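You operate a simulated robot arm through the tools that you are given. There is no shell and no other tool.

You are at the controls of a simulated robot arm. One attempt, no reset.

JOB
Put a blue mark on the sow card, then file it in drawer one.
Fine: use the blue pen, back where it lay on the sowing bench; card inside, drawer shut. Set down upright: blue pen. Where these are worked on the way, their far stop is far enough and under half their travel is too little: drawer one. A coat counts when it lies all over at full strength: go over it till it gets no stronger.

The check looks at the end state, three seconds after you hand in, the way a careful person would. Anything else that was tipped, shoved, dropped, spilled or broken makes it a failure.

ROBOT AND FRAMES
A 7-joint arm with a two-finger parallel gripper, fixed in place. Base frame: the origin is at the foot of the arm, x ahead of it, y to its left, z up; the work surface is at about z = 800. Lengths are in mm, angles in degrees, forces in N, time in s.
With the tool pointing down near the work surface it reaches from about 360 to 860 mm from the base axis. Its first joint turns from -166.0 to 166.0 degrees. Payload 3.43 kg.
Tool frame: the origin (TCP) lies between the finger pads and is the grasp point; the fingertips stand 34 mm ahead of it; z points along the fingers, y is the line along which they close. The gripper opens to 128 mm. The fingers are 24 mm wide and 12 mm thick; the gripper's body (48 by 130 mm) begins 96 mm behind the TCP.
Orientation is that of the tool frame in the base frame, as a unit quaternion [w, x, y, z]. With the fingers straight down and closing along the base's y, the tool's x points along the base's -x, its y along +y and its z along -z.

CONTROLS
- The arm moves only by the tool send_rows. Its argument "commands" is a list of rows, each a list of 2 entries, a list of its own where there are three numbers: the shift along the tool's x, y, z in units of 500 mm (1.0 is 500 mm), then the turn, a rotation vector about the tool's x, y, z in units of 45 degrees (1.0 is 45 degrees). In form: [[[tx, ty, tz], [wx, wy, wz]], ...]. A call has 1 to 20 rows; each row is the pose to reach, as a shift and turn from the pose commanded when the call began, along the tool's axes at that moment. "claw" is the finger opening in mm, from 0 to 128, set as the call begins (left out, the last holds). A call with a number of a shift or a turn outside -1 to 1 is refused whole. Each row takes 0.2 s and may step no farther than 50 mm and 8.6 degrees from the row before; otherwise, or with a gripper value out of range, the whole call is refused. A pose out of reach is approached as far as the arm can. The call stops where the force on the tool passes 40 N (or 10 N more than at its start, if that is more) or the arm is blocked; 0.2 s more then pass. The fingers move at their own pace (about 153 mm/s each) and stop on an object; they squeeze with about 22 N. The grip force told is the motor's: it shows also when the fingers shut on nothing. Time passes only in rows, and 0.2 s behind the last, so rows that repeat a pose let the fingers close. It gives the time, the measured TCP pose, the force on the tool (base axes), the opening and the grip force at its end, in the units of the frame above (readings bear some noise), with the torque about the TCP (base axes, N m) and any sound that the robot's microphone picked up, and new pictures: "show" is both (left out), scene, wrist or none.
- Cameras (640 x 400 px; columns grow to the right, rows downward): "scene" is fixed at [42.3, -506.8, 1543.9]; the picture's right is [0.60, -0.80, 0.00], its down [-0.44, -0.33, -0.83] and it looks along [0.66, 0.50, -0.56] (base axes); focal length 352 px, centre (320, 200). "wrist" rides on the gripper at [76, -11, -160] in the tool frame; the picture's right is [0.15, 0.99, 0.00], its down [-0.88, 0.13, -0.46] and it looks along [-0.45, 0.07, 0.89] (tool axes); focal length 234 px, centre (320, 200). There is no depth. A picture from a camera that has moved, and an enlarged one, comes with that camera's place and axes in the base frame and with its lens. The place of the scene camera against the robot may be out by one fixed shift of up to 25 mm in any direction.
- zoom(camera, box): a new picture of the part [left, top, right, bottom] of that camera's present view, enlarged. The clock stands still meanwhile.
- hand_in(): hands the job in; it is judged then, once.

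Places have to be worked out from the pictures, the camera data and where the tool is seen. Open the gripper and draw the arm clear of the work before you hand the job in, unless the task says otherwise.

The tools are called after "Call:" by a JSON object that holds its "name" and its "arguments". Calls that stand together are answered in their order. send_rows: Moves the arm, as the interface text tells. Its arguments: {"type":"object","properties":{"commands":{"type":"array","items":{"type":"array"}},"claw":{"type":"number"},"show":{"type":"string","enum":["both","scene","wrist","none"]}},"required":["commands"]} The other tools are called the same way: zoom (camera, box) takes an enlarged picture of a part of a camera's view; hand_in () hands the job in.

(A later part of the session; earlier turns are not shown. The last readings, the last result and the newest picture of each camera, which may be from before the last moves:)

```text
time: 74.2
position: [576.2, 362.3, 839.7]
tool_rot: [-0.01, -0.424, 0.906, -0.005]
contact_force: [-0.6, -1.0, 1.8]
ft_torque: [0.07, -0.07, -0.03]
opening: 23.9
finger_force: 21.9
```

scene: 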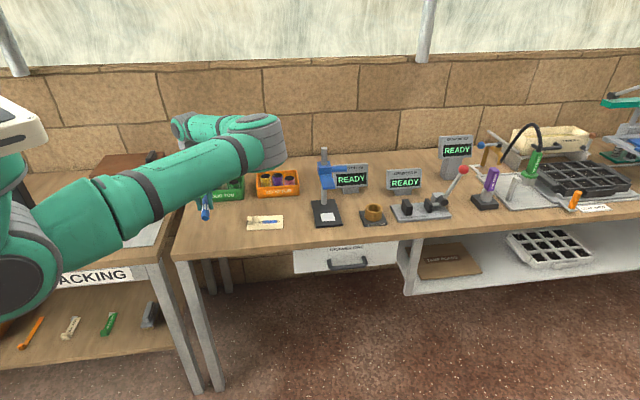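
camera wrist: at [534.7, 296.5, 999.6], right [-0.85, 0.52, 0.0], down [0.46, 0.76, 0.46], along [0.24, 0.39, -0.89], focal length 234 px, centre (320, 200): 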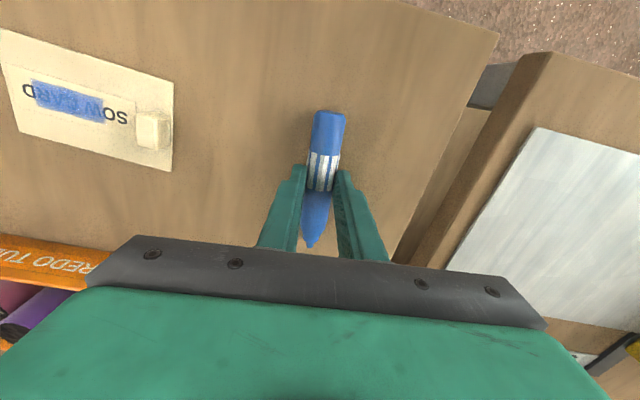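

The load is now small and slightly towards the tip, so the pen is essentially flat on the bench. I'll open the fingers a little to release it.

Call:
{"name": "send_rows", "arguments": {"commands": [[[0, 0, 0], [0, 0, 0]], [[0, 0, 0], [0, 0, 0]], [[0, 0, 0], [0, 0, 0]]], "claw": 44, "show": "wrist"}}

Call:
{"name": "zoom", "arguments": {"camera": "wrist", "box": [240, 80, 400, 260]}}

```text
time: 75.0
position: [575.1, 362.4, 838.7]
tool_rot: [-0.011, -0.423, 0.906, -0.005]
contact_force: [1.1, 0.8, 0.4]
ft_torque: [0.01, -0.01, 0.02]
opening: 43.8
finger_force: 0.1
camera wrist: at [537.1, 299.2, 1001.1], right [-0.85, 0.52, 0.0], down [0.47, 0.77, 0.43], along [0.22, 0.37, -0.9], focal length 234 px, centre (320, 200)
```

wrist: 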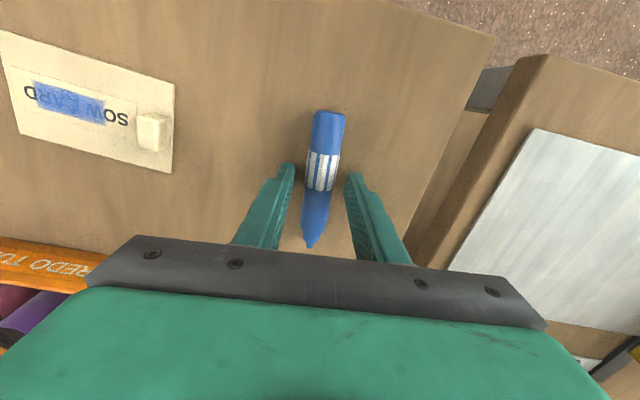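

```text
2.22 times, centred on (320, 170) of wrist
camera zoom: at [537.1, 299.2, 1001.1], right [-0.85, 0.52, 0.0], down [0.47, 0.77, 0.43], along [0.22, 0.37, -0.9], focal length 520 px, centre (320, 267)
```

zoom: 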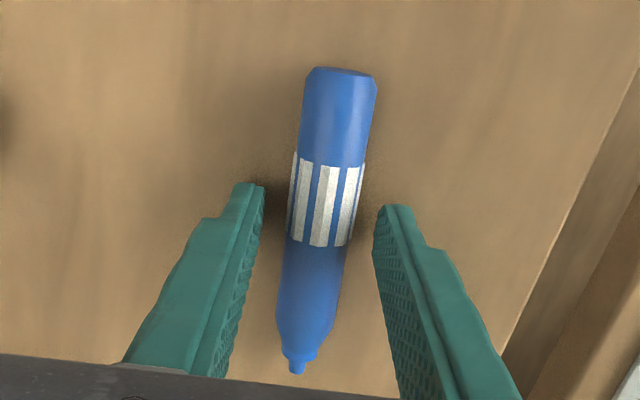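

The pen lies free with the same roll and position as before. I'll lift straight up, away from it.

Call:
{"name": "send_rows", "arguments": {"commands": [[[0, 0, -0.03], [0, -0.03, 0]], [[0, 0, -0.1], [0, -0.03, 0]], [[0, 0, -0.19], [0, -0.03, 0]], [[0, 0, -0.28], [0, -0.03, 0]], [[0, 0, -0.32], [0, -0.03, 0]], [[0, 0, -0.32], [0, -0.03, 0]]], "show": "both"}}

Call:
{"name": "zoom", "arguments": {"camera": "scene", "box": [180, 190, 300, 260]}}

Call:
{"name": "zoom", "arguments": {"camera": "scene", "box": [280, 225, 420, 290]}}

```text
time: 76.4
position: [576.0, 365.9, 1000.0]
tool_rot: [0.0, -0.423, 0.906, 0.0]
contact_force: [-0.1, -1.1, -0.4]
ft_torque: [0.01, 0.02, 0.01]
opening: 44.0
finger_force: 0.0
camera wrist: at [536.7, 300.2, 1159.7], right [-0.85, 0.52, 0.0], down [0.46, 0.76, 0.46], along [0.24, 0.39, -0.89], focal length 234 px, centre (320, 200)
```

scene: 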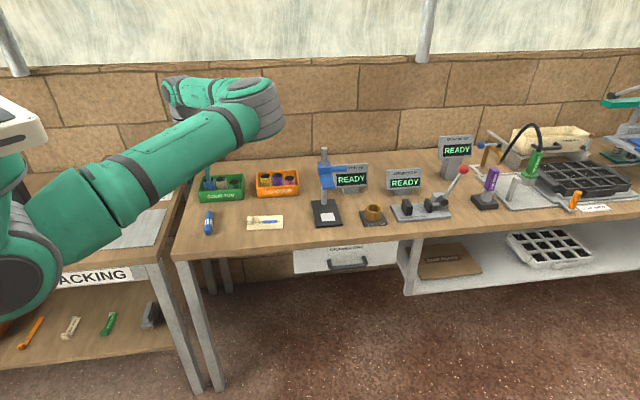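
wrist: 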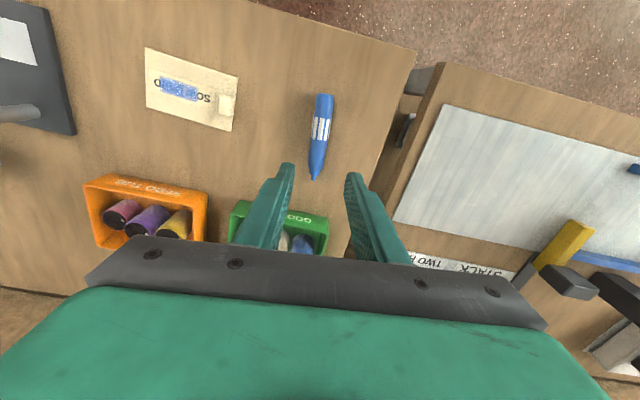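

```text
5.33 times, centred on (240, 225) of scene
camera zoom: at [42.3, -506.8, 1543.9], right [0.6, -0.8, 0.0], down [-0.44, -0.33, -0.83], along [0.66, 0.5, -0.56], focal length 1878 px, centre (747, 67)
```

zoom: 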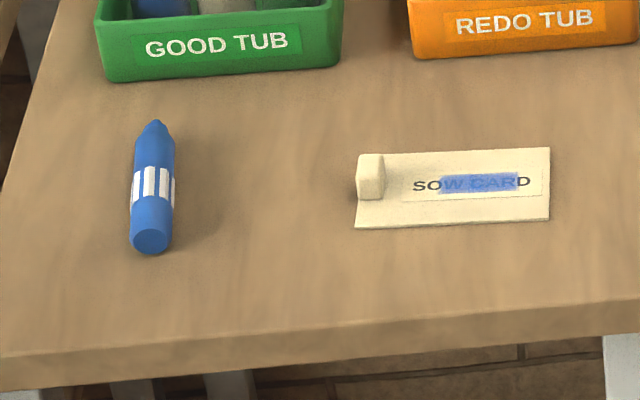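

```text
4.57 times, centred on (350, 258) of scene
camera zoom: at [42.3, -506.8, 1543.9], right [0.6, -0.8, 0.0], down [-0.44, -0.33, -0.83], along [0.66, 0.5, -0.56], focal length 1610 px, centre (183, -63)
```

zoom: 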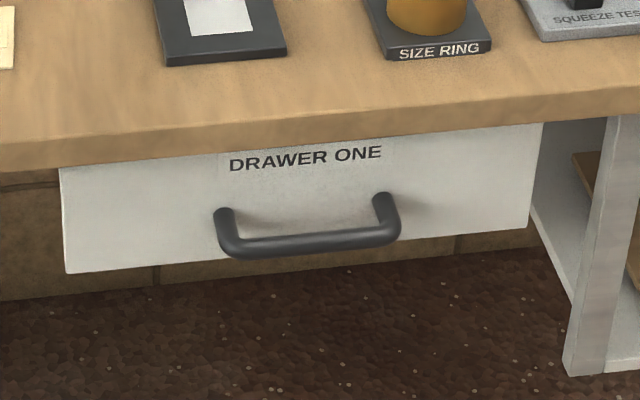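

The pen is back on its spot and the marked card is unchanged. From the scene view I put the drawer handle near (785, -65, 702), just below the bench edge. I'll carry the empty gripper over in front of it at a safe height, turning on the way.

Call:
{"name": "send_rows", "arguments": {"commands": [[[0.0409, -0.0666, 0], [0, 0, 0.0769]], [[0.0819, -0.1331, 0], [0, 0, 0.1538]], [[0.1228, -0.1997, 0], [0, 0, 0.2308]], [[0.1637, -0.2662, 0], [0, 0, 0.3077]], [[0.2046, -0.3328, 0], [0, 0, 0.3846]], [[0.2456, -0.3993, 0], [0, 0, 0.4615]], [[0.2865, -0.4659, 0], [0, 0, 0.5385]], [[0.3274, -0.5324, 0], [0, 0, 0.6154]], [[0.3684, -0.599, 0], [0, 0, 0.6923]], [[0.4093, -0.6655, 0], [0, 0, 0.7692]], [[0.4502, -0.7321, 0], [0, 0, 0.8462]], [[0.4911, -0.7986, 0], [0, 0, 0.9231]], [[0.532, -0.865, 0], [0, 0, 1.0]], [[0.532, -0.865, 0], [0, 0, 1.0]]], "show": "both"}}

```text
time: 79.4
position: [738.4, -116.2, 998.7]
tool_rot: [0.0, -0.044, 0.999, 0.001]
contact_force: [0.1, 0.6, -0.3]
ft_torque: [0.0, -0.03, 0.01]
opening: 44.0
finger_force: 0.0
camera wrist: at [663.8, -134.9, 1159.8], right [-0.23, 0.97, 0.0], down [0.87, 0.21, 0.46], along [0.44, 0.11, -0.89], focal length 234 px, centre (320, 200)
```

scene: 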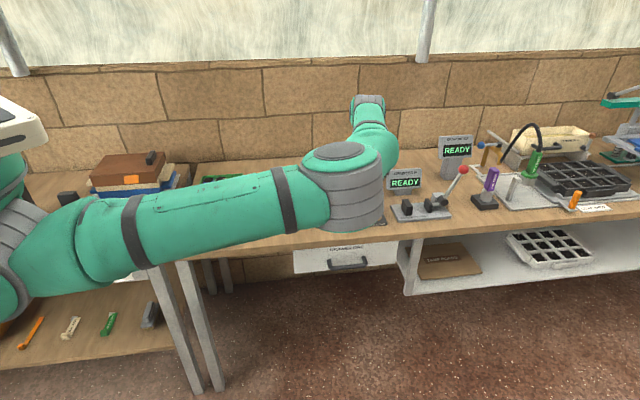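
wrist: 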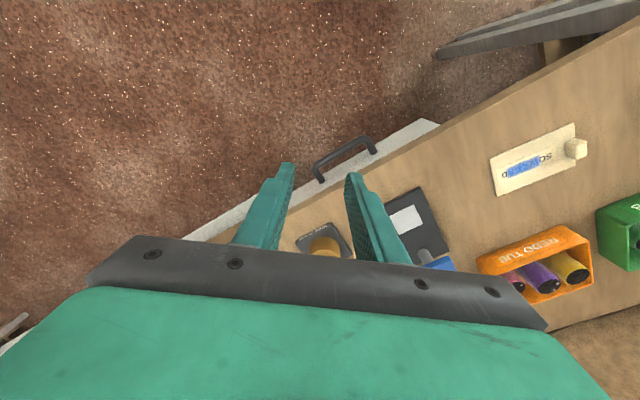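

The handle, drawer front and bench edge are now in the wrist view. I'll zoom in to measure the handle.

Call:
{"name": "zoom", "arguments": {"camera": "wrist", "box": [280, 100, 460, 210]}}

```text
3.56 times, centred on (370, 155) of wrist
camera zoom: at [663.8, -134.9, 1159.8], right [-0.23, 0.97, 0.0], down [0.87, 0.21, 0.46], along [0.44, 0.11, -0.89], focal length 833 px, centre (142, 360)
```

zoom: 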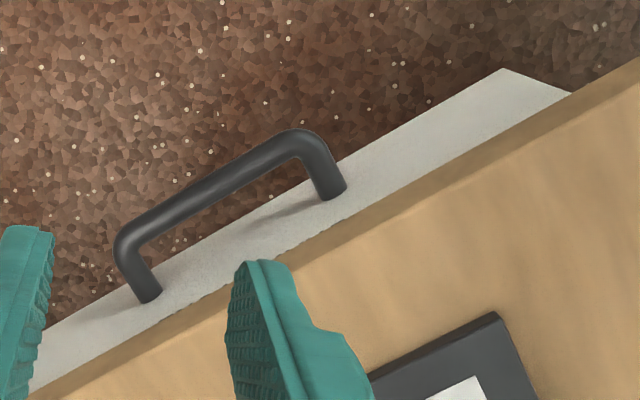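

The bench edge measures n ≈ 521 and the handle bar about n ≈ 498, z ≈ 696, with the drawer face roughly 35 mm behind it. I'll turn the rest of the way so the fingers close across the bar.

Call:
{"name": "send_rows", "arguments": {"commands": [[[0, 0, 0], [0, 0, 0.16]], [[0, 0, 0], [0, 0, 0.33]], [[0, 0, 0], [0, 0, 0.5]], [[0, 0, 0], [0, 0, 0.67]], [[0, 0, 0], [0, 0, 0.84]], [[0, 0, 0], [0, 0, 1.0]]], "show": "none"}}

Call:
{"name": "send_rows", "arguments": {"commands": [[[0, 0, 0], [0, 0, 0.0942]], [[0, 0, 0], [0, 0, 0.0942]]], "claw": 30, "show": "wrist"}}

```text
time: 80.8
position: [738.9, -115.8, 999.3]
tool_rot: [0.0, 0.342, 0.94, 0.0]
contact_force: [-0.2, 0.2, -0.1]
ft_torque: [-0.01, -0.05, 0.01]
opening: 43.9
finger_force: 0.1
```

```text
time: 81.4
position: [739.3, -116.1, 1000.3]
tool_rot: [0.001, 0.377, 0.926, 0.001]
contact_force: [-0.1, 0.3, -0.2]
ft_torque: [0.01, 0.0, -0.02]
opening: 30.1
finger_force: 0.0
camera wrist: at [676.1, -71.9, 1159.8], right [0.58, 0.81, 0.0], down [0.72, -0.52, 0.46], along [0.37, -0.27, -0.89], focal length 234 px, centre (320, 200)
```

wrist: 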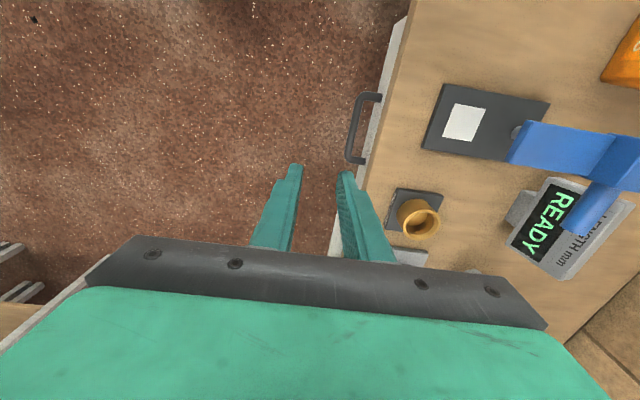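

The heading is right. I'll zoom on the handle from this second viewpoint to triangulate it.

Call:
{"name": "zoom", "arguments": {"camera": "wrist", "box": [310, 60, 430, 200]}}

```text
2.86 times, centred on (370, 130) of wrist
camera zoom: at [676.1, -71.9, 1159.8], right [0.58, 0.81, 0.0], down [0.72, -0.52, 0.46], along [0.37, -0.27, -0.89], focal length 669 px, centre (177, 400)
```

zoom: 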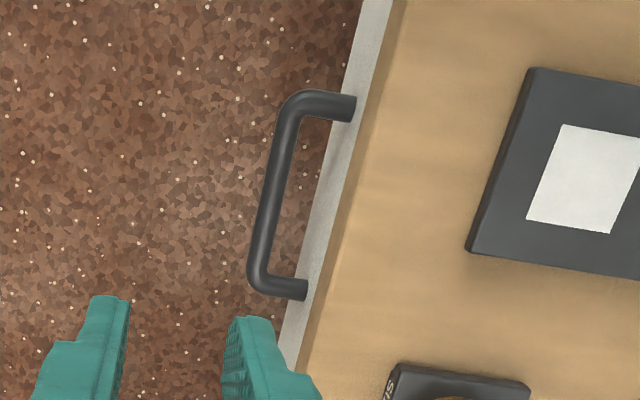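

The bar's midpoint is now at about t = 610, n = 497, z ≈ 699. I'll tilt the tool 45° towards the drawer at this safe height before going down.

Call:
{"name": "send_rows", "arguments": {"commands": [[[0, 0, 0], [-0.16, 0, 0]], [[0, 0, 0], [-0.33, 0, 0]], [[0, 0, 0], [-0.5, 0, 0]], [[0, 0, 0], [-0.67, 0, 0]], [[0, 0, 0], [-0.84, 0, 0]], [[0, 0, 0], [-1.0, 0, 0]], [[0, 0, 0], [-1.0, 0, 0]]], "show": "both"}}

```text
time: 83.0
position: [738.2, -115.9, 999.7]
tool_rot: [0.144, 0.347, 0.856, 0.355]
contact_force: [-1.1, -1.1, 0.3]
ft_torque: [0.0, -0.01, -0.01]
opening: 29.8
finger_force: 0.1
camera wrist: at [599.4, -151.2, 1104.8], right [0.38, 0.6, 0.7], down [0.47, -0.78, 0.41], along [0.8, 0.17, -0.58], focal length 234 px, centre (320, 200)
```

scene: 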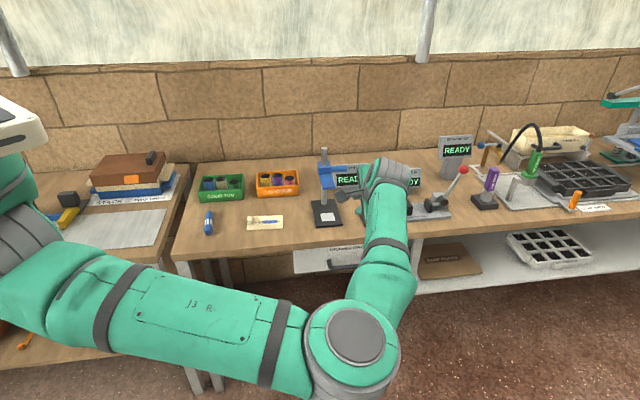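
wrist: 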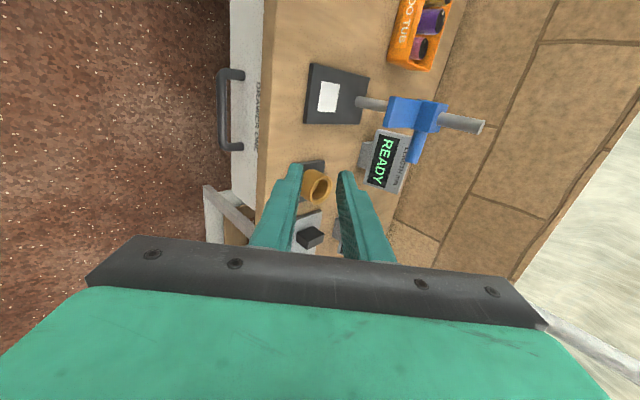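

The tilt works and the handle is visible from this side angle. I'll zoom in to fix its height.

Call:
{"name": "zoom", "arguments": {"camera": "wrist", "box": [190, 50, 290, 170]}}

```text
3.33 times, centred on (240, 110) of wrist
camera zoom: at [599.4, -151.2, 1104.8], right [0.38, 0.6, 0.7], down [0.47, -0.78, 0.41], along [0.8, 0.17, -0.58], focal length 781 px, centre (587, 500)
```

zoom: 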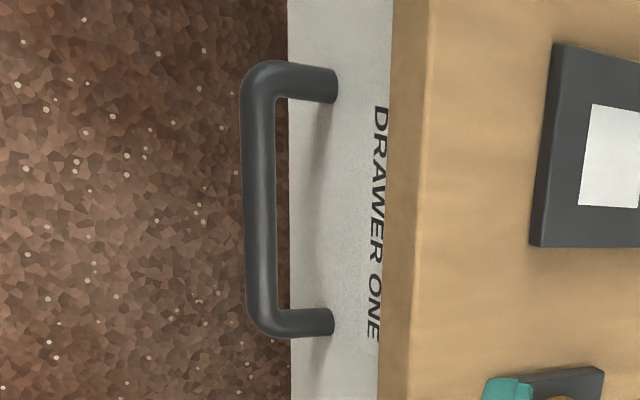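

From the different views the bar is at about n = 497, z ≈ 693. I'll descend in front of the bench to a stand-off about 60 mm short of the bar, along the tool axis.

Call:
{"name": "send_rows", "arguments": {"commands": [[[0, -0.0568, 0.0604], [0, 0, 0]], [[0, -0.1137, 0.1208], [0, 0, 0]], [[0, -0.1705, 0.1811], [0, 0, 0]], [[0, -0.2273, 0.2415], [0, 0, 0]], [[0, -0.2842, 0.3019], [0, 0, 0]], [[0, -0.341, 0.3623], [0, 0, 0]], [[0, -0.341, 0.3623], [0, 0, 0]]], "show": "both"}}

Call:
{"name": "zoom", "arguments": {"camera": "wrist", "box": [240, 70, 400, 240]}}

```text
time: 84.6
position: [744.4, -110.0, 751.5]
tool_rot: [0.143, 0.347, 0.856, 0.354]
contact_force: [-0.4, -0.2, -0.2]
ft_torque: [-0.02, 0.0, 0.06]
opening: 30.3
finger_force: 0.0
camera wrist: at [605.3, -145.3, 856.3], right [0.38, 0.6, 0.7], down [0.47, -0.78, 0.41], along [0.79, 0.17, -0.58], focal length 234 px, centre (320, 200)
```

scene: 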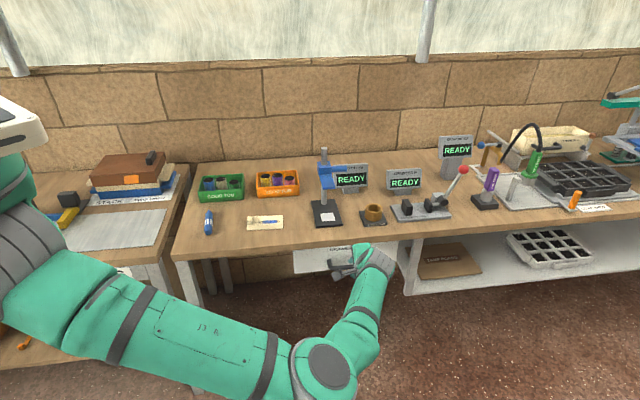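
wrist: 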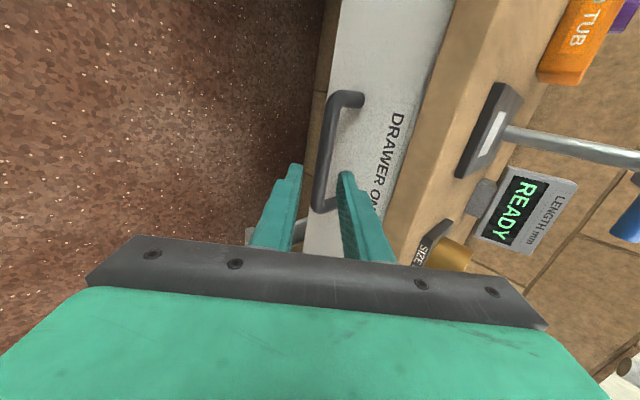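

```text
2.35 times, centred on (320, 155) of wrist
camera zoom: at [605.3, -145.3, 856.3], right [0.38, 0.6, 0.7], down [0.47, -0.78, 0.41], along [0.79, 0.17, -0.58], focal length 551 px, centre (320, 306)
```

zoom: 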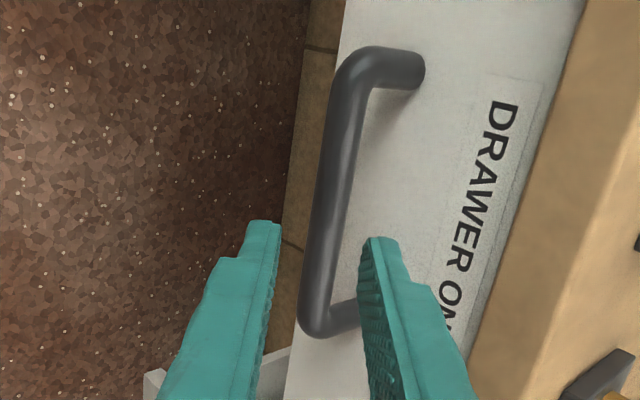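

The bar sits about 6 mm towards the inner finger from the tool's centre line. I'll correct for that, narrow the opening slightly, and advance 58 mm along the tool axis to straddle the bar.

Call:
{"name": "send_rows", "arguments": {"commands": [[[0, 0.012, 0.02], [0, 0, 0]], [[0, 0.012, 0.05], [0, 0, 0]], [[0, 0.012, 0.08], [0, 0, 0]], [[0, 0.012, 0.1], [0, 0, 0]], [[0, 0.012, 0.116], [0, 0, 0]], [[0, 0.012, 0.116], [0, 0, 0]]], "claw": 28, "show": "both"}}

Call:
{"name": "zoom", "arguments": {"camera": "wrist", "box": [240, 70, 400, 260]}}

```text
time: 86.0
position: [776.1, -79.0, 714.0]
tool_rot: [0.144, 0.348, 0.856, 0.355]
contact_force: [0.0, 0.3, -0.9]
ft_torque: [-0.01, -0.02, 0.02]
opening: 28.1
finger_force: 0.0
camera wrist: at [636.9, -112.5, 819.5], right [0.38, 0.6, 0.7], down [0.47, -0.78, 0.41], along [0.79, 0.17, -0.58], focal length 234 px, centre (320, 200)
```

scene: 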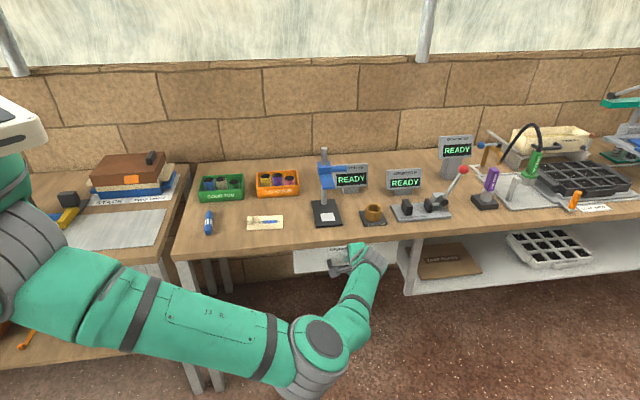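
wrist: 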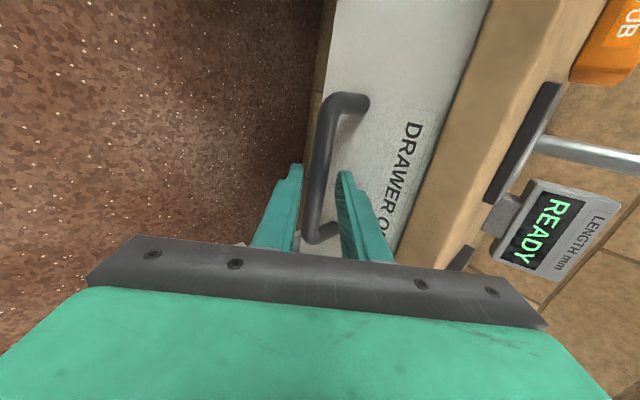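

```text
2.11 times, centred on (320, 165) of wrist
camera zoom: at [636.9, -112.5, 819.5], right [0.38, 0.6, 0.7], down [0.47, -0.78, 0.41], along [0.79, 0.17, -0.58], focal length 493 px, centre (320, 274)
```

zoom: 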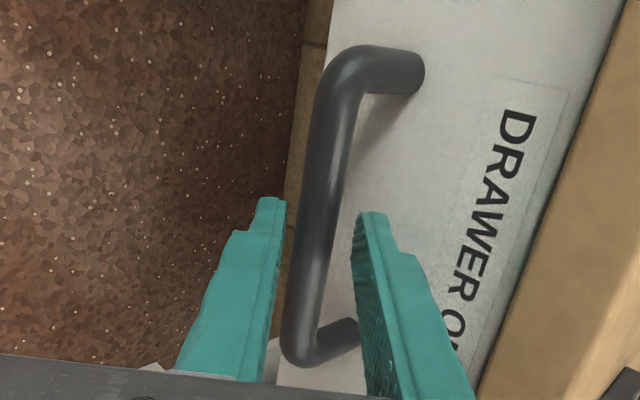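

The bar's projection now matches a position between the finger pads, with no contact yet. I'll close on it.

Call:
{"name": "send_rows", "arguments": {"commands": [[[0, 0, 0], [0, 0, 0]], [[0, 0, 0], [0, 0, 0]], [[0, 0, 0], [0, 0, 0]]], "claw": 4, "show": "wrist"}}

```text
time: 86.8
position: [775.4, -79.4, 712.8]
tool_rot: [0.142, 0.348, 0.857, 0.353]
contact_force: [-12.7, -11.5, -16.6]
ft_torque: [-0.01, 0.64, -0.74]
opening: 15.9
finger_force: 45.1
camera wrist: at [636.0, -113.5, 818.2], right [0.38, 0.6, 0.7], down [0.47, -0.78, 0.41], along [0.79, 0.17, -0.59], focal length 234 px, centre (320, 200)
```

wrist: 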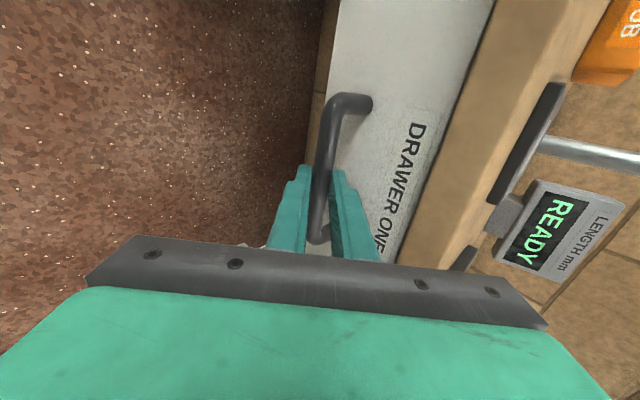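

The bar is gripped (15.9 mm) with a small side load towards −y. I'll ease the tool 2 mm that way to centre it before pulling.

Call:
{"name": "send_rows", "arguments": {"commands": [[[0, -0.002, 0], [0, 0, 0]], [[0, -0.004, 0], [0, 0, 0]], [[0, -0.004, 0], [0, 0, 0]]], "show": "none"}}

```text
time: 87.6
position: [773.9, -79.1, 712.1]
tool_rot: [0.144, 0.347, 0.856, 0.354]
contact_force: [-11.7, -9.9, -17.5]
ft_torque: [0.23, 0.73, -0.53]
opening: 15.6
finger_force: 44.6
```

Only a little changed; one finger seems to be carrying the load. I'll ease another 2 mm the same way.

Call:
{"name": "send_rows", "arguments": {"commands": [[[0, -0.002, 0], [0, 0, 0]], [[0, -0.004, 0], [0, 0, 0]], [[0, -0.004, 0], [0, 0, 0]]], "show": "none"}}

```text
time: 88.4
position: [774.8, -79.3, 711.3]
tool_rot: [0.144, 0.347, 0.856, 0.356]
contact_force: [-1.7, -0.1, -7.4]
ft_torque: [0.48, 0.58, -0.5]
opening: 15.8
finger_force: 44.7
```

The side load is now small and the bar is held firmly. I'll start pulling straight out, 60 mm to begin with.

Call:
{"name": "send_rows", "arguments": {"commands": [[[0, -0.0141, -0.0141], [0, 0, 0]], [[0, -0.0283, -0.0283], [0, 0, 0]], [[0, -0.0424, -0.0424], [0, 0, 0]], [[0, -0.0566, -0.0566], [0, 0, 0]], [[0, -0.0707, -0.0707], [0, 0, 0]], [[0, -0.0849, -0.0849], [0, 0, 0]]], "show": "both"}}

```text
time: 89.8
position: [732.2, -121.4, 712.3]
tool_rot: [0.144, 0.346, 0.856, 0.355]
contact_force: [-9.1, 11.0, 16.7]
ft_torque: [0.45, 0.22, -0.86]
opening: 15.7
finger_force: 44.7
camera wrist: at [592.4, -157.2, 817.3], right [0.38, 0.6, 0.7], down [0.47, -0.78, 0.41], along [0.8, 0.17, -0.58], focal length 234 px, centre (320, 200)
```

scene: 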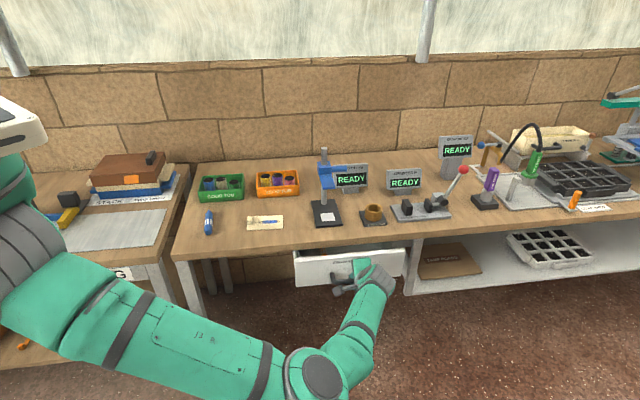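
wrist: 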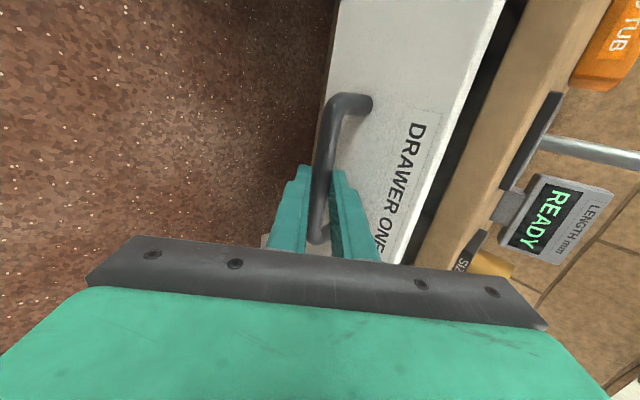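

The drawer is sliding and is 60 mm out, with a modest sideways and upward load from a slight misalignment. I'll compensate for that and keep pulling.

Call:
{"name": "send_rows", "arguments": {"commands": [[[0.0028, -0.0127, -0.0155], [0, 0, 0]], [[0.0035, -0.0269, -0.0297], [0, 0, 0]], [[0.0042, -0.041, -0.0438], [0, 0, 0]], [[0.0049, -0.0552, -0.058], [0, 0, 0]], [[0.0056, -0.0693, -0.0721], [0, 0, 0]], [[0.0063, -0.0835, -0.0863], [0, 0, 0]]], "show": "none"}}

```text
time: 91.2
position: [688.3, -165.1, 711.9]
tool_rot: [0.145, 0.347, 0.856, 0.354]
contact_force: [1.5, -2.3, 4.2]
ft_torque: [0.33, 0.34, -0.8]
opening: 16.0
finger_force: 45.1
```

The loads are now small, with the drawer 120 mm out. I'll keep pulling to look for the far stop.

Call:
{"name": "send_rows", "arguments": {"commands": [[[0.0005, -0.0141, -0.0141], [0, 0, 0]], [[0.001, -0.0283, -0.0283], [0, 0, 0]], [[0.0015, -0.0424, -0.0424], [0, 0, 0]], [[0.002, -0.0566, -0.0566], [0, 0, 0]], [[0.0025, -0.0707, -0.0707], [0, 0, 0]], [[0.003, -0.0849, -0.0849], [0, 0, 0]]], "show": "both"}}

```text
time: 92.6
position: [645.3, -207.6, 712.5]
tool_rot: [0.145, 0.348, 0.856, 0.355]
contact_force: [13.9, -12.7, -2.9]
ft_torque: [0.11, 0.22, -0.97]
opening: 15.5
finger_force: 45.2
camera wrist: at [506.4, -242.3, 817.6], right [0.38, 0.6, 0.7], down [0.47, -0.78, 0.42], along [0.8, 0.17, -0.58], focal length 234 px, centre (320, 200)
```

scene: 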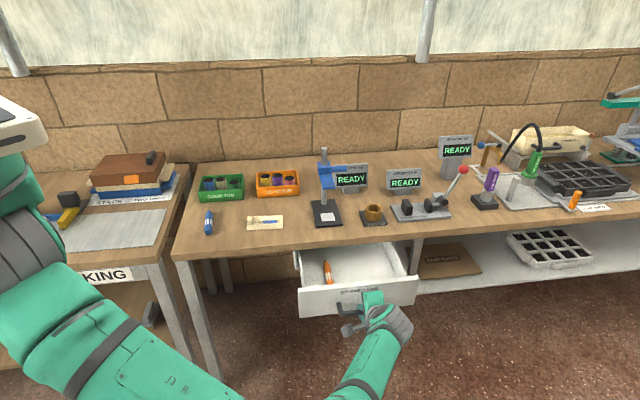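
wrist: 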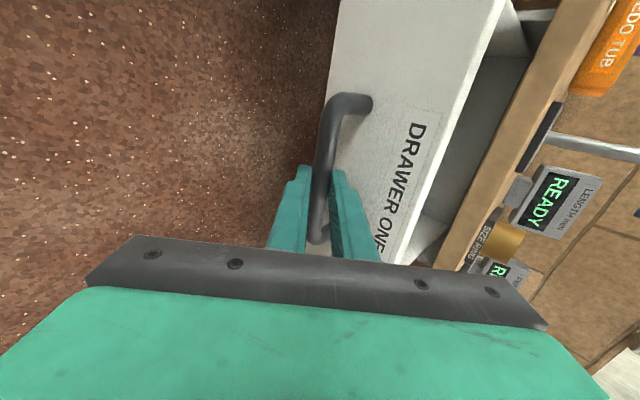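

The drawer is out 180 mm and I can see inside: there is an orange pen lying near its left side. I over-corrected sideways a little, so I'll take that out and continue towards the stop.

Call:
{"name": "send_rows", "arguments": {"commands": [[[-0.002, -0.0106, -0.0106], [0, 0, 0]], [[-0.0035, -0.0212, -0.0212], [0, 0, 0]], [[-0.0037, -0.0318, -0.0318], [0, 0, 0]], [[-0.0039, -0.0424, -0.0424], [0, 0, 0]]], "show": "none"}}

```text
time: 93.6
position: [624.4, -228.3, 711.9]
tool_rot: [0.143, 0.347, 0.855, 0.357]
contact_force: [4.1, -2.5, 6.4]
ft_torque: [0.21, 0.08, -1.03]
opening: 15.7
finger_force: 44.7
```

210 mm out, with low forces and no stop yet. I'll continue in smaller steps.

Call:
{"name": "send_rows", "arguments": {"commands": [[[-0.0003, -0.0106, -0.0106], [0, 0, 0]], [[-0.0005, -0.0212, -0.0212], [0, 0, 0]], [[-0.0008, -0.0318, -0.0318], [0, 0, 0]], [[-0.001, -0.0424, -0.0424], [0, 0, 0]], [[-0.0012, -0.053, -0.053], [0, 0, 0]], [[-0.0014, -0.0636, -0.0636], [0, 0, 0]]], "show": "both"}}

```text
time: 95.0
position: [594.4, -258.3, 711.9]
tool_rot: [0.141, 0.346, 0.857, 0.356]
contact_force: [-17.6, 20.3, 14.3]
ft_torque: [0.67, 0.48, -0.51]
opening: 15.6
finger_force: 45.0
camera wrist: at [455.1, -295.3, 817.7], right [0.38, 0.6, 0.7], down [0.48, -0.78, 0.41], along [0.79, 0.18, -0.58], focal length 234 px, centre (320, 200)
```

scene: 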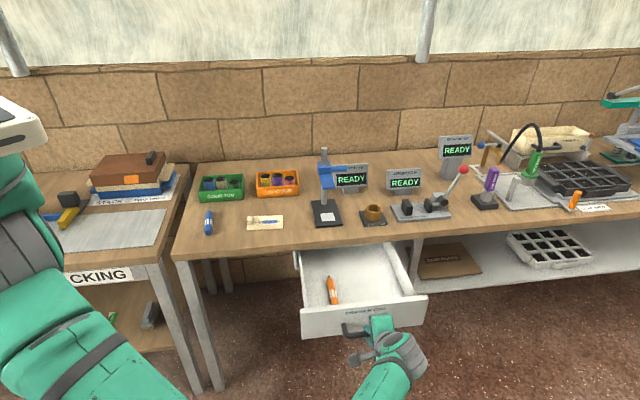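
wrist: 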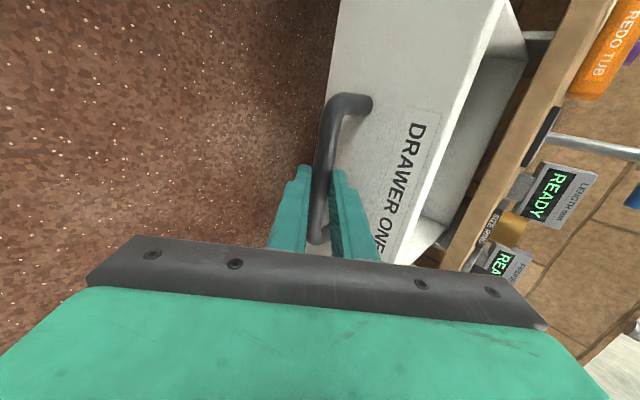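

255 mm out and still moving freely. I'll shift sideways slightly to relax the lateral load and try a bit farther for the stop.

Call:
{"name": "send_rows", "arguments": {"commands": [[[0.002, -0.0071, -0.0071], [0, 0, 0]], [[0.003, -0.0141, -0.0141], [0, 0, 0]], [[0.003, -0.0212, -0.0212], [0, 0, 0]], [[0.003, -0.0283, -0.0283], [0, 0, 0]], [[0.003, -0.0354, -0.0354], [0, 0, 0]]], "show": "none"}}

```text
time: 96.0
position: [584.0, -270.2, 712.2]
tool_rot: [0.144, 0.345, 0.855, 0.358]
contact_force: [10.7, 1.3, -3.8]
ft_torque: [0.61, 0.62, -0.63]
opening: 15.5
finger_force: 45.1
stopped in row 5: the force on the tool passed its limit at 47 N (the readings are from after the stop); the commanded pose is now the measured one
```

I reached the far stop: the force limit tripped after about 270 mm of travel. I'll open the fingers and back off along the tool axis.

Call:
{"name": "send_rows", "arguments": {"commands": [[[0, 0, 0], [0, 0, 0]], [[0, 0, 0], [0, 0, 0]], [[0, 0, 0], [0, 0, 0]]], "claw": 30, "show": "none"}}

Call:
{"name": "send_rows", "arguments": {"commands": [[[0, 0, -0.03], [0, 0, 0]], [[0, 0, -0.08], [0, 0, 0]], [[0, 0, -0.16], [0, 0, 0]], [[0, 0, -0.2], [0, 0, 0]], [[0, 0, -0.2], [0, 0, 0]]], "show": "both"}}

```text
time: 96.8
position: [582.7, -270.3, 712.8]
tool_rot: [0.145, 0.345, 0.855, 0.358]
contact_force: [0.5, 0.1, -0.6]
ft_torque: [0.01, -0.02, 0.04]
opening: 30.4
finger_force: 0.0
```

```text
time: 98.0
position: [533.2, -323.1, 783.0]
tool_rot: [0.146, 0.345, 0.856, 0.357]
contact_force: [0.3, -1.1, 0.2]
ft_torque: [-0.02, 0.04, 0.0]
opening: 29.8
finger_force: 0.0
camera wrist: at [393.8, -357.8, 887.3], right [0.38, 0.6, 0.7], down [0.47, -0.78, 0.41], along [0.8, 0.18, -0.58], focal length 234 px, centre (320, 200)
```

scene: 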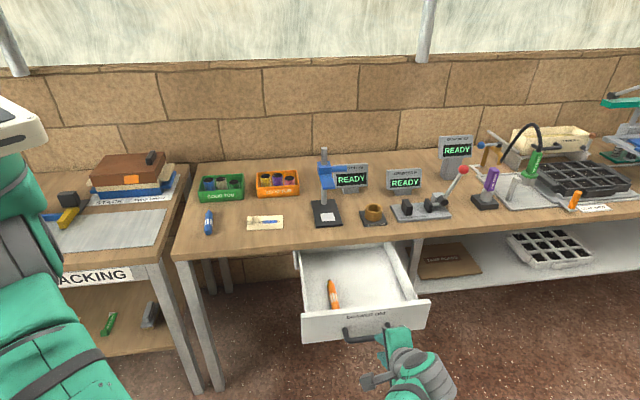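
wrist: 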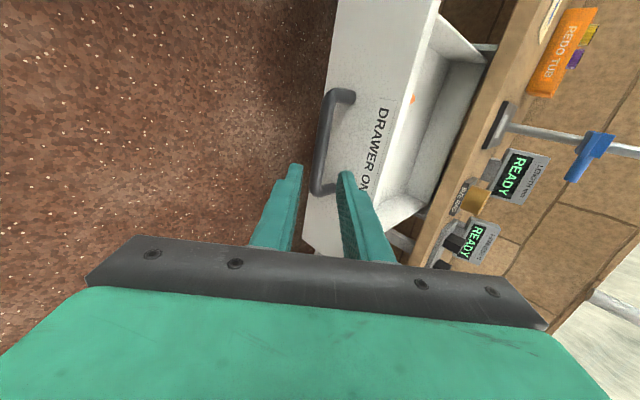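

The drawer stands open and clear. I'll rise and move over the drawer, then take out the tilt so I can look down inside it.

Call:
{"name": "send_rows", "arguments": {"commands": [[[0, 0.0495, -0.0495], [0, 0, 0]], [[0, 0.099, -0.099], [0, 0, 0]], [[0, 0.1485, -0.1485], [0, 0, 0]], [[0, 0.2263, -0.1697], [0, 0, 0]], [[0, 0.3111, -0.1697], [0, 0, 0]], [[0, 0.396, -0.1697], [0, 0, 0]], [[0, 0.4737, -0.1485], [0, 0, 0]], [[0, 0.5232, -0.099], [0, 0, 0]], [[0, 0.5656, -0.0566], [0, 0, 0]]], "show": "none"}}

Call:
{"name": "send_rows", "arguments": {"commands": [[[0, 0, 0], [0.16, 0, 0]], [[0, 0, 0], [0.33, 0, 0]], [[0, 0, 0], [0.5, 0, 0]], [[0, 0, 0], [0.67, 0, 0]], [[0, 0, 0], [0.84, 0, 0]], [[0, 0, 0], [1.0, 0, 0]], [[0, 0, 0], [1.0, 0, 0]]], "show": "both"}}

```text
time: 100.0
position: [656.8, -192.6, 1003.7]
tool_rot: [0.146, 0.345, 0.855, 0.358]
contact_force: [0.1, -0.5, -0.3]
ft_torque: [-0.02, 0.0, 0.01]
opening: 29.8
finger_force: 0.1
```

```text
time: 101.6
position: [656.4, -192.6, 1002.9]
tool_rot: [0.001, 0.374, 0.927, 0.002]
contact_force: [-0.4, 0.1, -0.5]
ft_torque: [-0.01, -0.01, 0.0]
opening: 29.9
finger_force: 0.0
camera wrist: at [593.4, -149.6, 1163.5], right [0.58, 0.81, 0.0], down [0.72, -0.52, 0.46], along [0.37, -0.26, -0.89], focal length 234 px, centre (320, 200)
```

scene: 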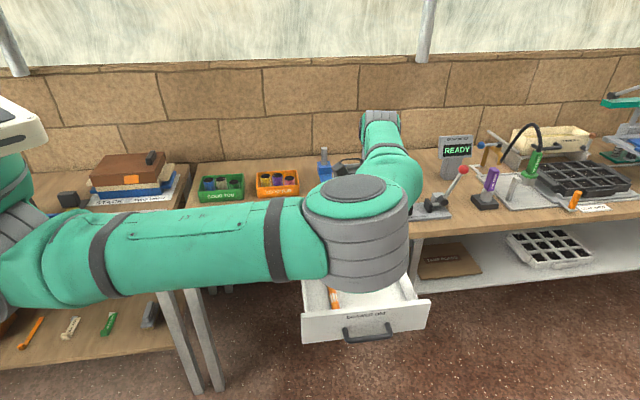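
wrist: 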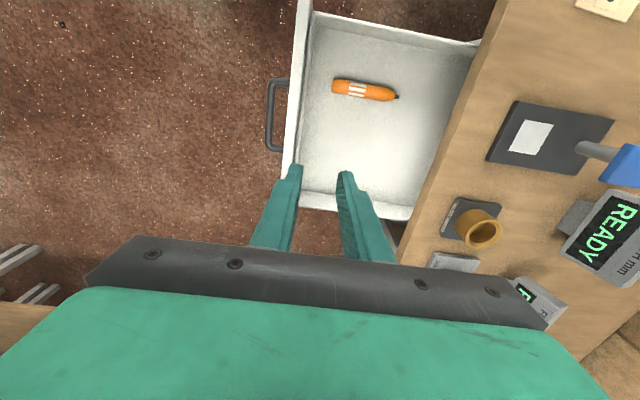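

I have a clear top view into the drawer. I'll zoom in to measure the floor space and where the orange pen lies.

Call:
{"name": "zoom", "arguments": {"camera": "wrist", "box": [260, 0, 500, 230]}}

```text
1.74 times, centred on (380, 115) of wrist
camera zoom: at [593.4, -149.6, 1163.5], right [0.58, 0.81, 0.0], down [0.72, -0.52, 0.46], along [0.37, -0.26, -0.89], focal length 407 px, centre (216, 348)
```

zoom: 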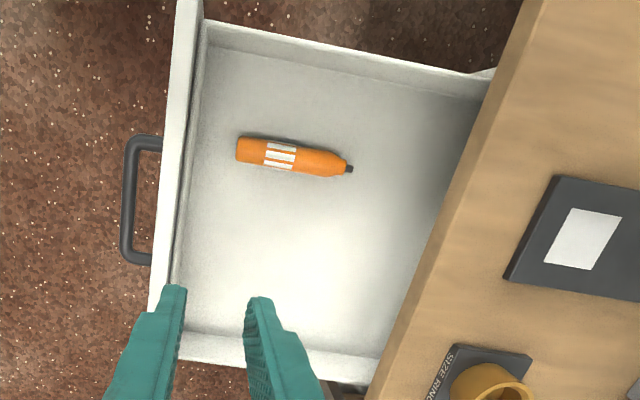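

The orange pen lies at t ≈ 536, well to the left, leaving the floor free from t ≈ 555 to 755. The card will go around t ≈ 660, n ≈ 400. Now I'll fetch the card, moving high over its tab and turning on the way.

Call:
{"name": "send_rows", "arguments": {"commands": [[[0.0518, 0.0552, 0], [0, 0, 0.0833]], [[0.1035, 0.1104, 0], [0, 0, 0.1667]], [[0.1553, 0.1657, 0], [0, 0, 0.25]], [[0.207, 0.2209, 0], [0, 0, 0.3333]], [[0.2588, 0.2761, 0], [0, 0, 0.4167]], [[0.3105, 0.3313, 0], [0, 0, 0.5]], [[0.3623, 0.3865, 0], [0, 0, 0.5833]], [[0.414, 0.4417, 0], [0, 0, 0.6667]], [[0.4658, 0.497, 0], [0, 0, 0.75]], [[0.5175, 0.5522, 0], [0, 0, 0.8333]], [[0.5693, 0.6074, 0], [0, 0, 0.9167]], [[0.621, 0.6626, 0], [0, 0, 1.0]]], "show": "none"}}

Call:
{"name": "send_rows", "arguments": {"commands": [[[0, 0, 0], [0, 0, 0.16]], [[0, 0, 0], [0, 0, 0.33]], [[0, 0, 0], [0, 0, 0.5]], [[0, 0, 0], [0, 0, 0.67]], [[0, 0, 0], [0, 0, 0.84]], [[0, 0, 0], [0, 0, 1.0]]], "claw": 50, "show": "both"}}

```text
time: 104.2
position: [663.6, 262.0, 1007.0]
tool_rot: [0.001, 0.702, 0.712, 0.003]
contact_force: [0.0, -0.6, 0.7]
ft_torque: [0.02, 0.04, -0.01]
opening: 29.7
finger_force: 0.2
```

```text
time: 105.6
position: [663.5, 261.8, 1006.0]
tool_rot: [0.0, 0.921, 0.39, 0.003]
contact_force: [-0.5, 0.9, 0.0]
ft_torque: [0.02, 0.02, -0.03]
opening: 50.0
finger_force: 0.1
camera wrist: at [706.9, 322.2, 1166.1], right [0.81, -0.58, 0.0], down [-0.52, -0.72, 0.45], along [-0.26, -0.37, -0.89], focal length 234 px, centre (320, 200)
```

scene: 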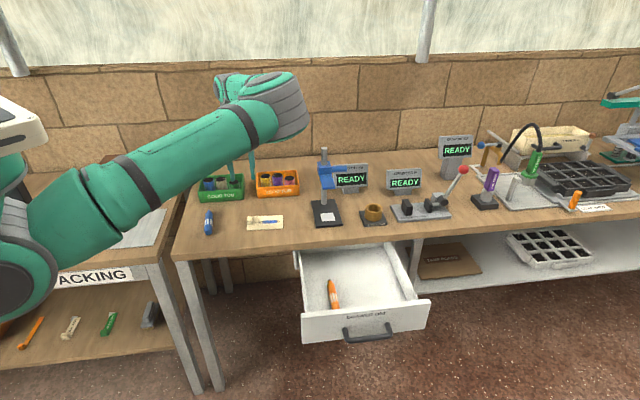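
wrist: 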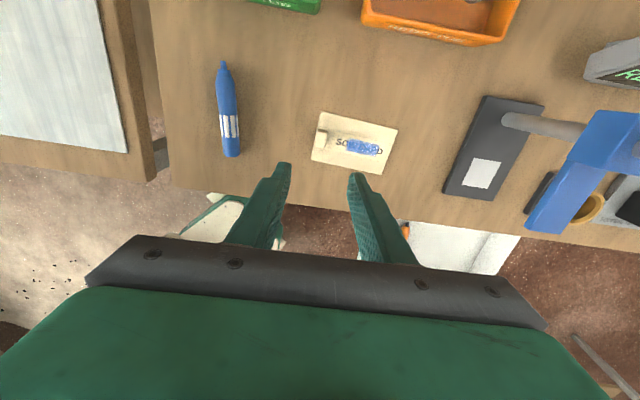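

The card and tab are in view at a heading of 45.9°. I'll zoom to measure the tab and the card's angle.

Call:
{"name": "zoom", "arguments": {"camera": "wrist", "box": [295, 100, 415, 185]}}

```text
4.71 times, centred on (355, 142) of wrist
camera zoom: at [706.9, 322.2, 1166.1], right [0.81, -0.58, 0.0], down [-0.52, -0.72, 0.45], along [-0.26, -0.37, -0.89], focal length 1102 px, centre (155, 471)
```

zoom: 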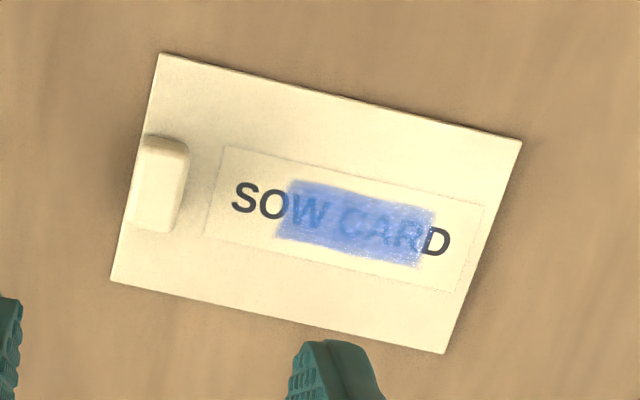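

The card's long axis is at −48.4° and the tab centre is near (663.7, 257.8). I'll align, square up the tiny residual tilt, and come down to just above the tab.

Call:
{"name": "send_rows", "arguments": {"commands": [[[-0.0071, 0.0053, 0.07], [0.003, -0.007, 0.0956]], [[-0.0071, 0.0053, 0.15], [0.003, -0.007, 0.0956]], [[-0.0071, 0.0053, 0.22], [0.003, -0.007, 0.0956]], [[-0.0071, 0.0053, 0.273], [0.003, -0.007, 0.0956]], [[-0.0071, 0.0053, 0.273], [0.003, -0.007, 0.0956]]], "show": "both"}}

Call:
{"name": "zoom", "arguments": {"camera": "wrist", "box": [220, 120, 420, 260]}}

```text
time: 106.8
position: [664.5, 257.9, 868.4]
tool_rot: [-0.001, 0.935, 0.356, 0.0]
contact_force: [0.3, -1.0, -0.5]
ft_torque: [0.01, 0.01, -0.01]
opening: 50.0
finger_force: 0.1
camera wrist: at [713.0, 315.2, 1028.7], right [0.77, -0.64, 0.0], down [-0.57, -0.68, 0.45], along [-0.29, -0.35, -0.89], focal length 234 px, centre (320, 200)
```

scene: 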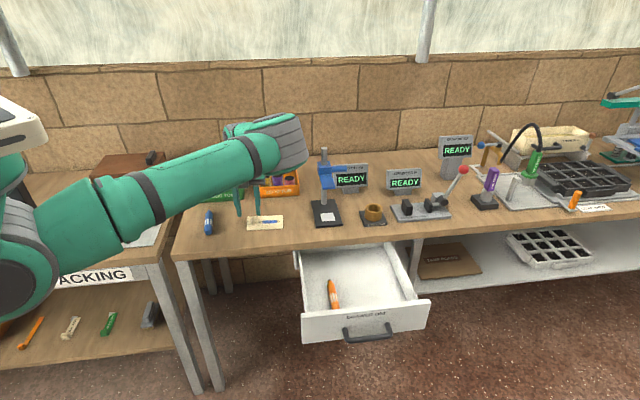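
wrist: 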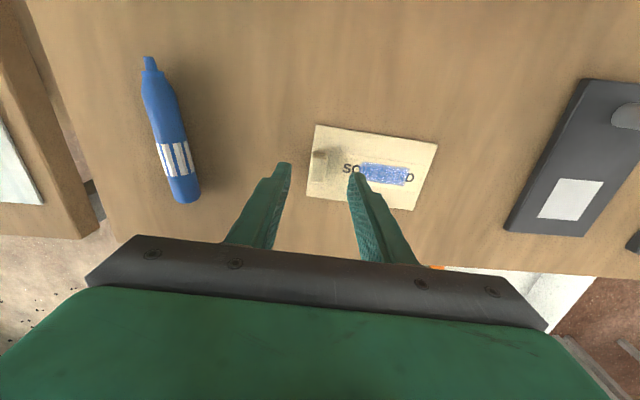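

```text
2.86 times, centred on (320, 190) of wrist
camera zoom: at [713.0, 315.2, 1028.7], right [0.77, -0.64, 0.0], down [-0.57, -0.68, 0.45], along [-0.29, -0.35, -0.89], focal length 669 px, centre (320, 229)
```

zoom: 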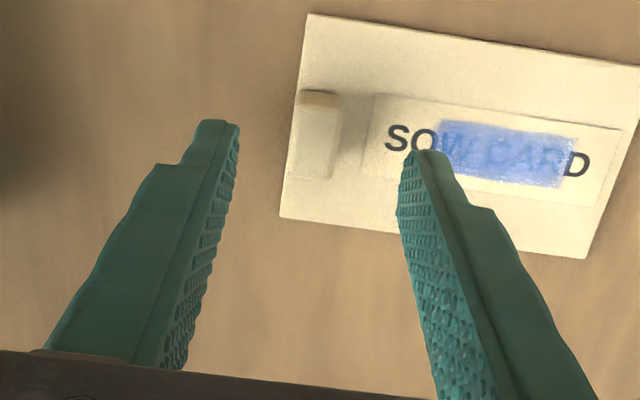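

The tab lies where predicted, between the fingers. I'll lower 28 mm so the pads straddle it with the fingertips just above the card.

Call:
{"name": "send_rows", "arguments": {"commands": [[[0, 0, 0.02], [0, 0, 0]], [[0, 0, 0.04], [0, 0, 0]], [[0, 0, 0.05], [0, 0, 0]], [[0, 0, 0.056], [0, 0, 0]], [[0, 0, 0.056], [0, 0, 0]]], "show": "wrist"}}

Call:
{"name": "zoom", "arguments": {"camera": "wrist", "box": [220, 120, 420, 260]}}

```text
time: 108.0
position: [662.7, 256.3, 841.0]
tool_rot: [-0.001, 0.935, 0.356, 0.0]
contact_force: [-0.1, 0.4, 0.3]
ft_torque: [0.02, 0.02, 0.03]
opening: 49.9
finger_force: 0.1
camera wrist: at [712.5, 315.4, 1000.8], right [0.77, -0.64, 0.0], down [-0.57, -0.68, 0.46], along [-0.29, -0.35, -0.89], focal length 234 px, centre (320, 200)
```

wrist: 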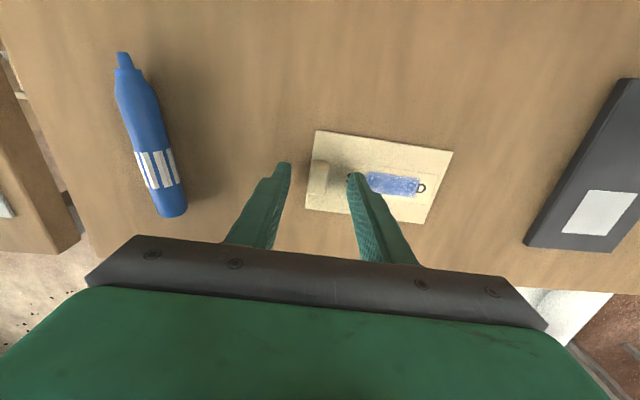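

```text
2.86 times, centred on (320, 190) of wrist
camera zoom: at [712.5, 315.4, 1000.8], right [0.77, -0.64, 0.0], down [-0.57, -0.68, 0.46], along [-0.29, -0.35, -0.89], focal length 669 px, centre (320, 229)
```

zoom: 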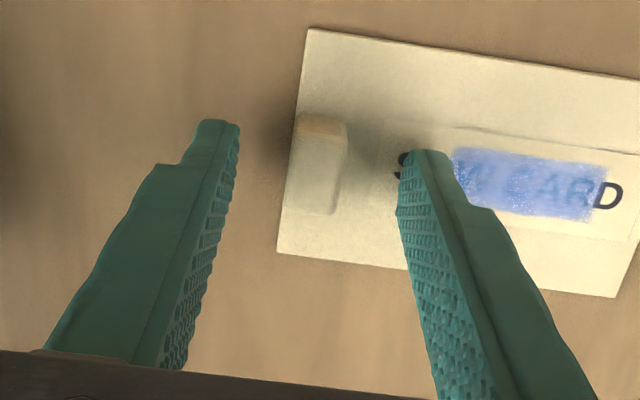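

The fingers are level with the tab, with no contact yet. I'll close on it.

Call:
{"name": "send_rows", "arguments": {"commands": [[[0, 0, 0], [0, 0, 0]], [[0, 0, 0], [0, 0, 0]], [[0, 0, 0], [0, 0, 0]], [[0, 0, 0], [0, 0, 0]]], "claw": 6, "show": "wrist"}}

Call:
{"name": "zoom", "arguments": {"camera": "wrist", "box": [220, 120, 420, 260]}}

```text
time: 109.0
position: [663.9, 256.9, 841.9]
tool_rot: [0.0, 0.935, 0.356, 0.0]
contact_force: [0.3, 0.1, -0.1]
ft_torque: [-0.01, 0.02, -0.03]
opening: 14.4
finger_force: 22.1
camera wrist: at [712.5, 315.4, 1000.9], right [0.77, -0.64, 0.0], down [-0.57, -0.68, 0.46], along [-0.29, -0.35, -0.89], focal length 234 px, centre (320, 200)
```

wrist: 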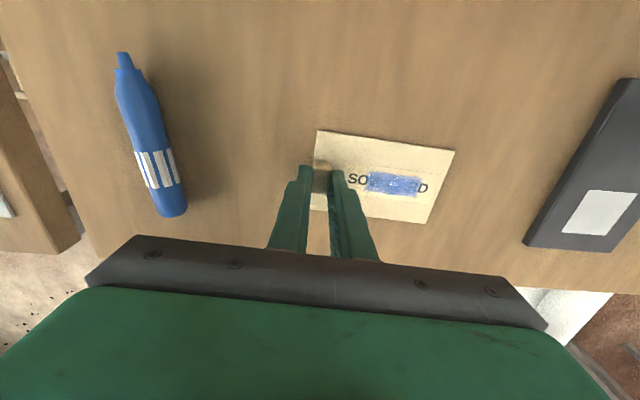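

```text
2.86 times, centred on (320, 190) of wrist
camera zoom: at [712.5, 315.4, 1000.9], right [0.77, -0.64, 0.0], down [-0.57, -0.68, 0.46], along [-0.29, -0.35, -0.89], focal length 669 px, centre (320, 229)
```

zoom: 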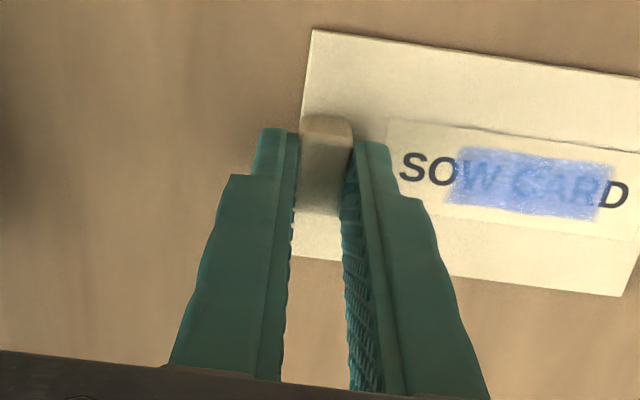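

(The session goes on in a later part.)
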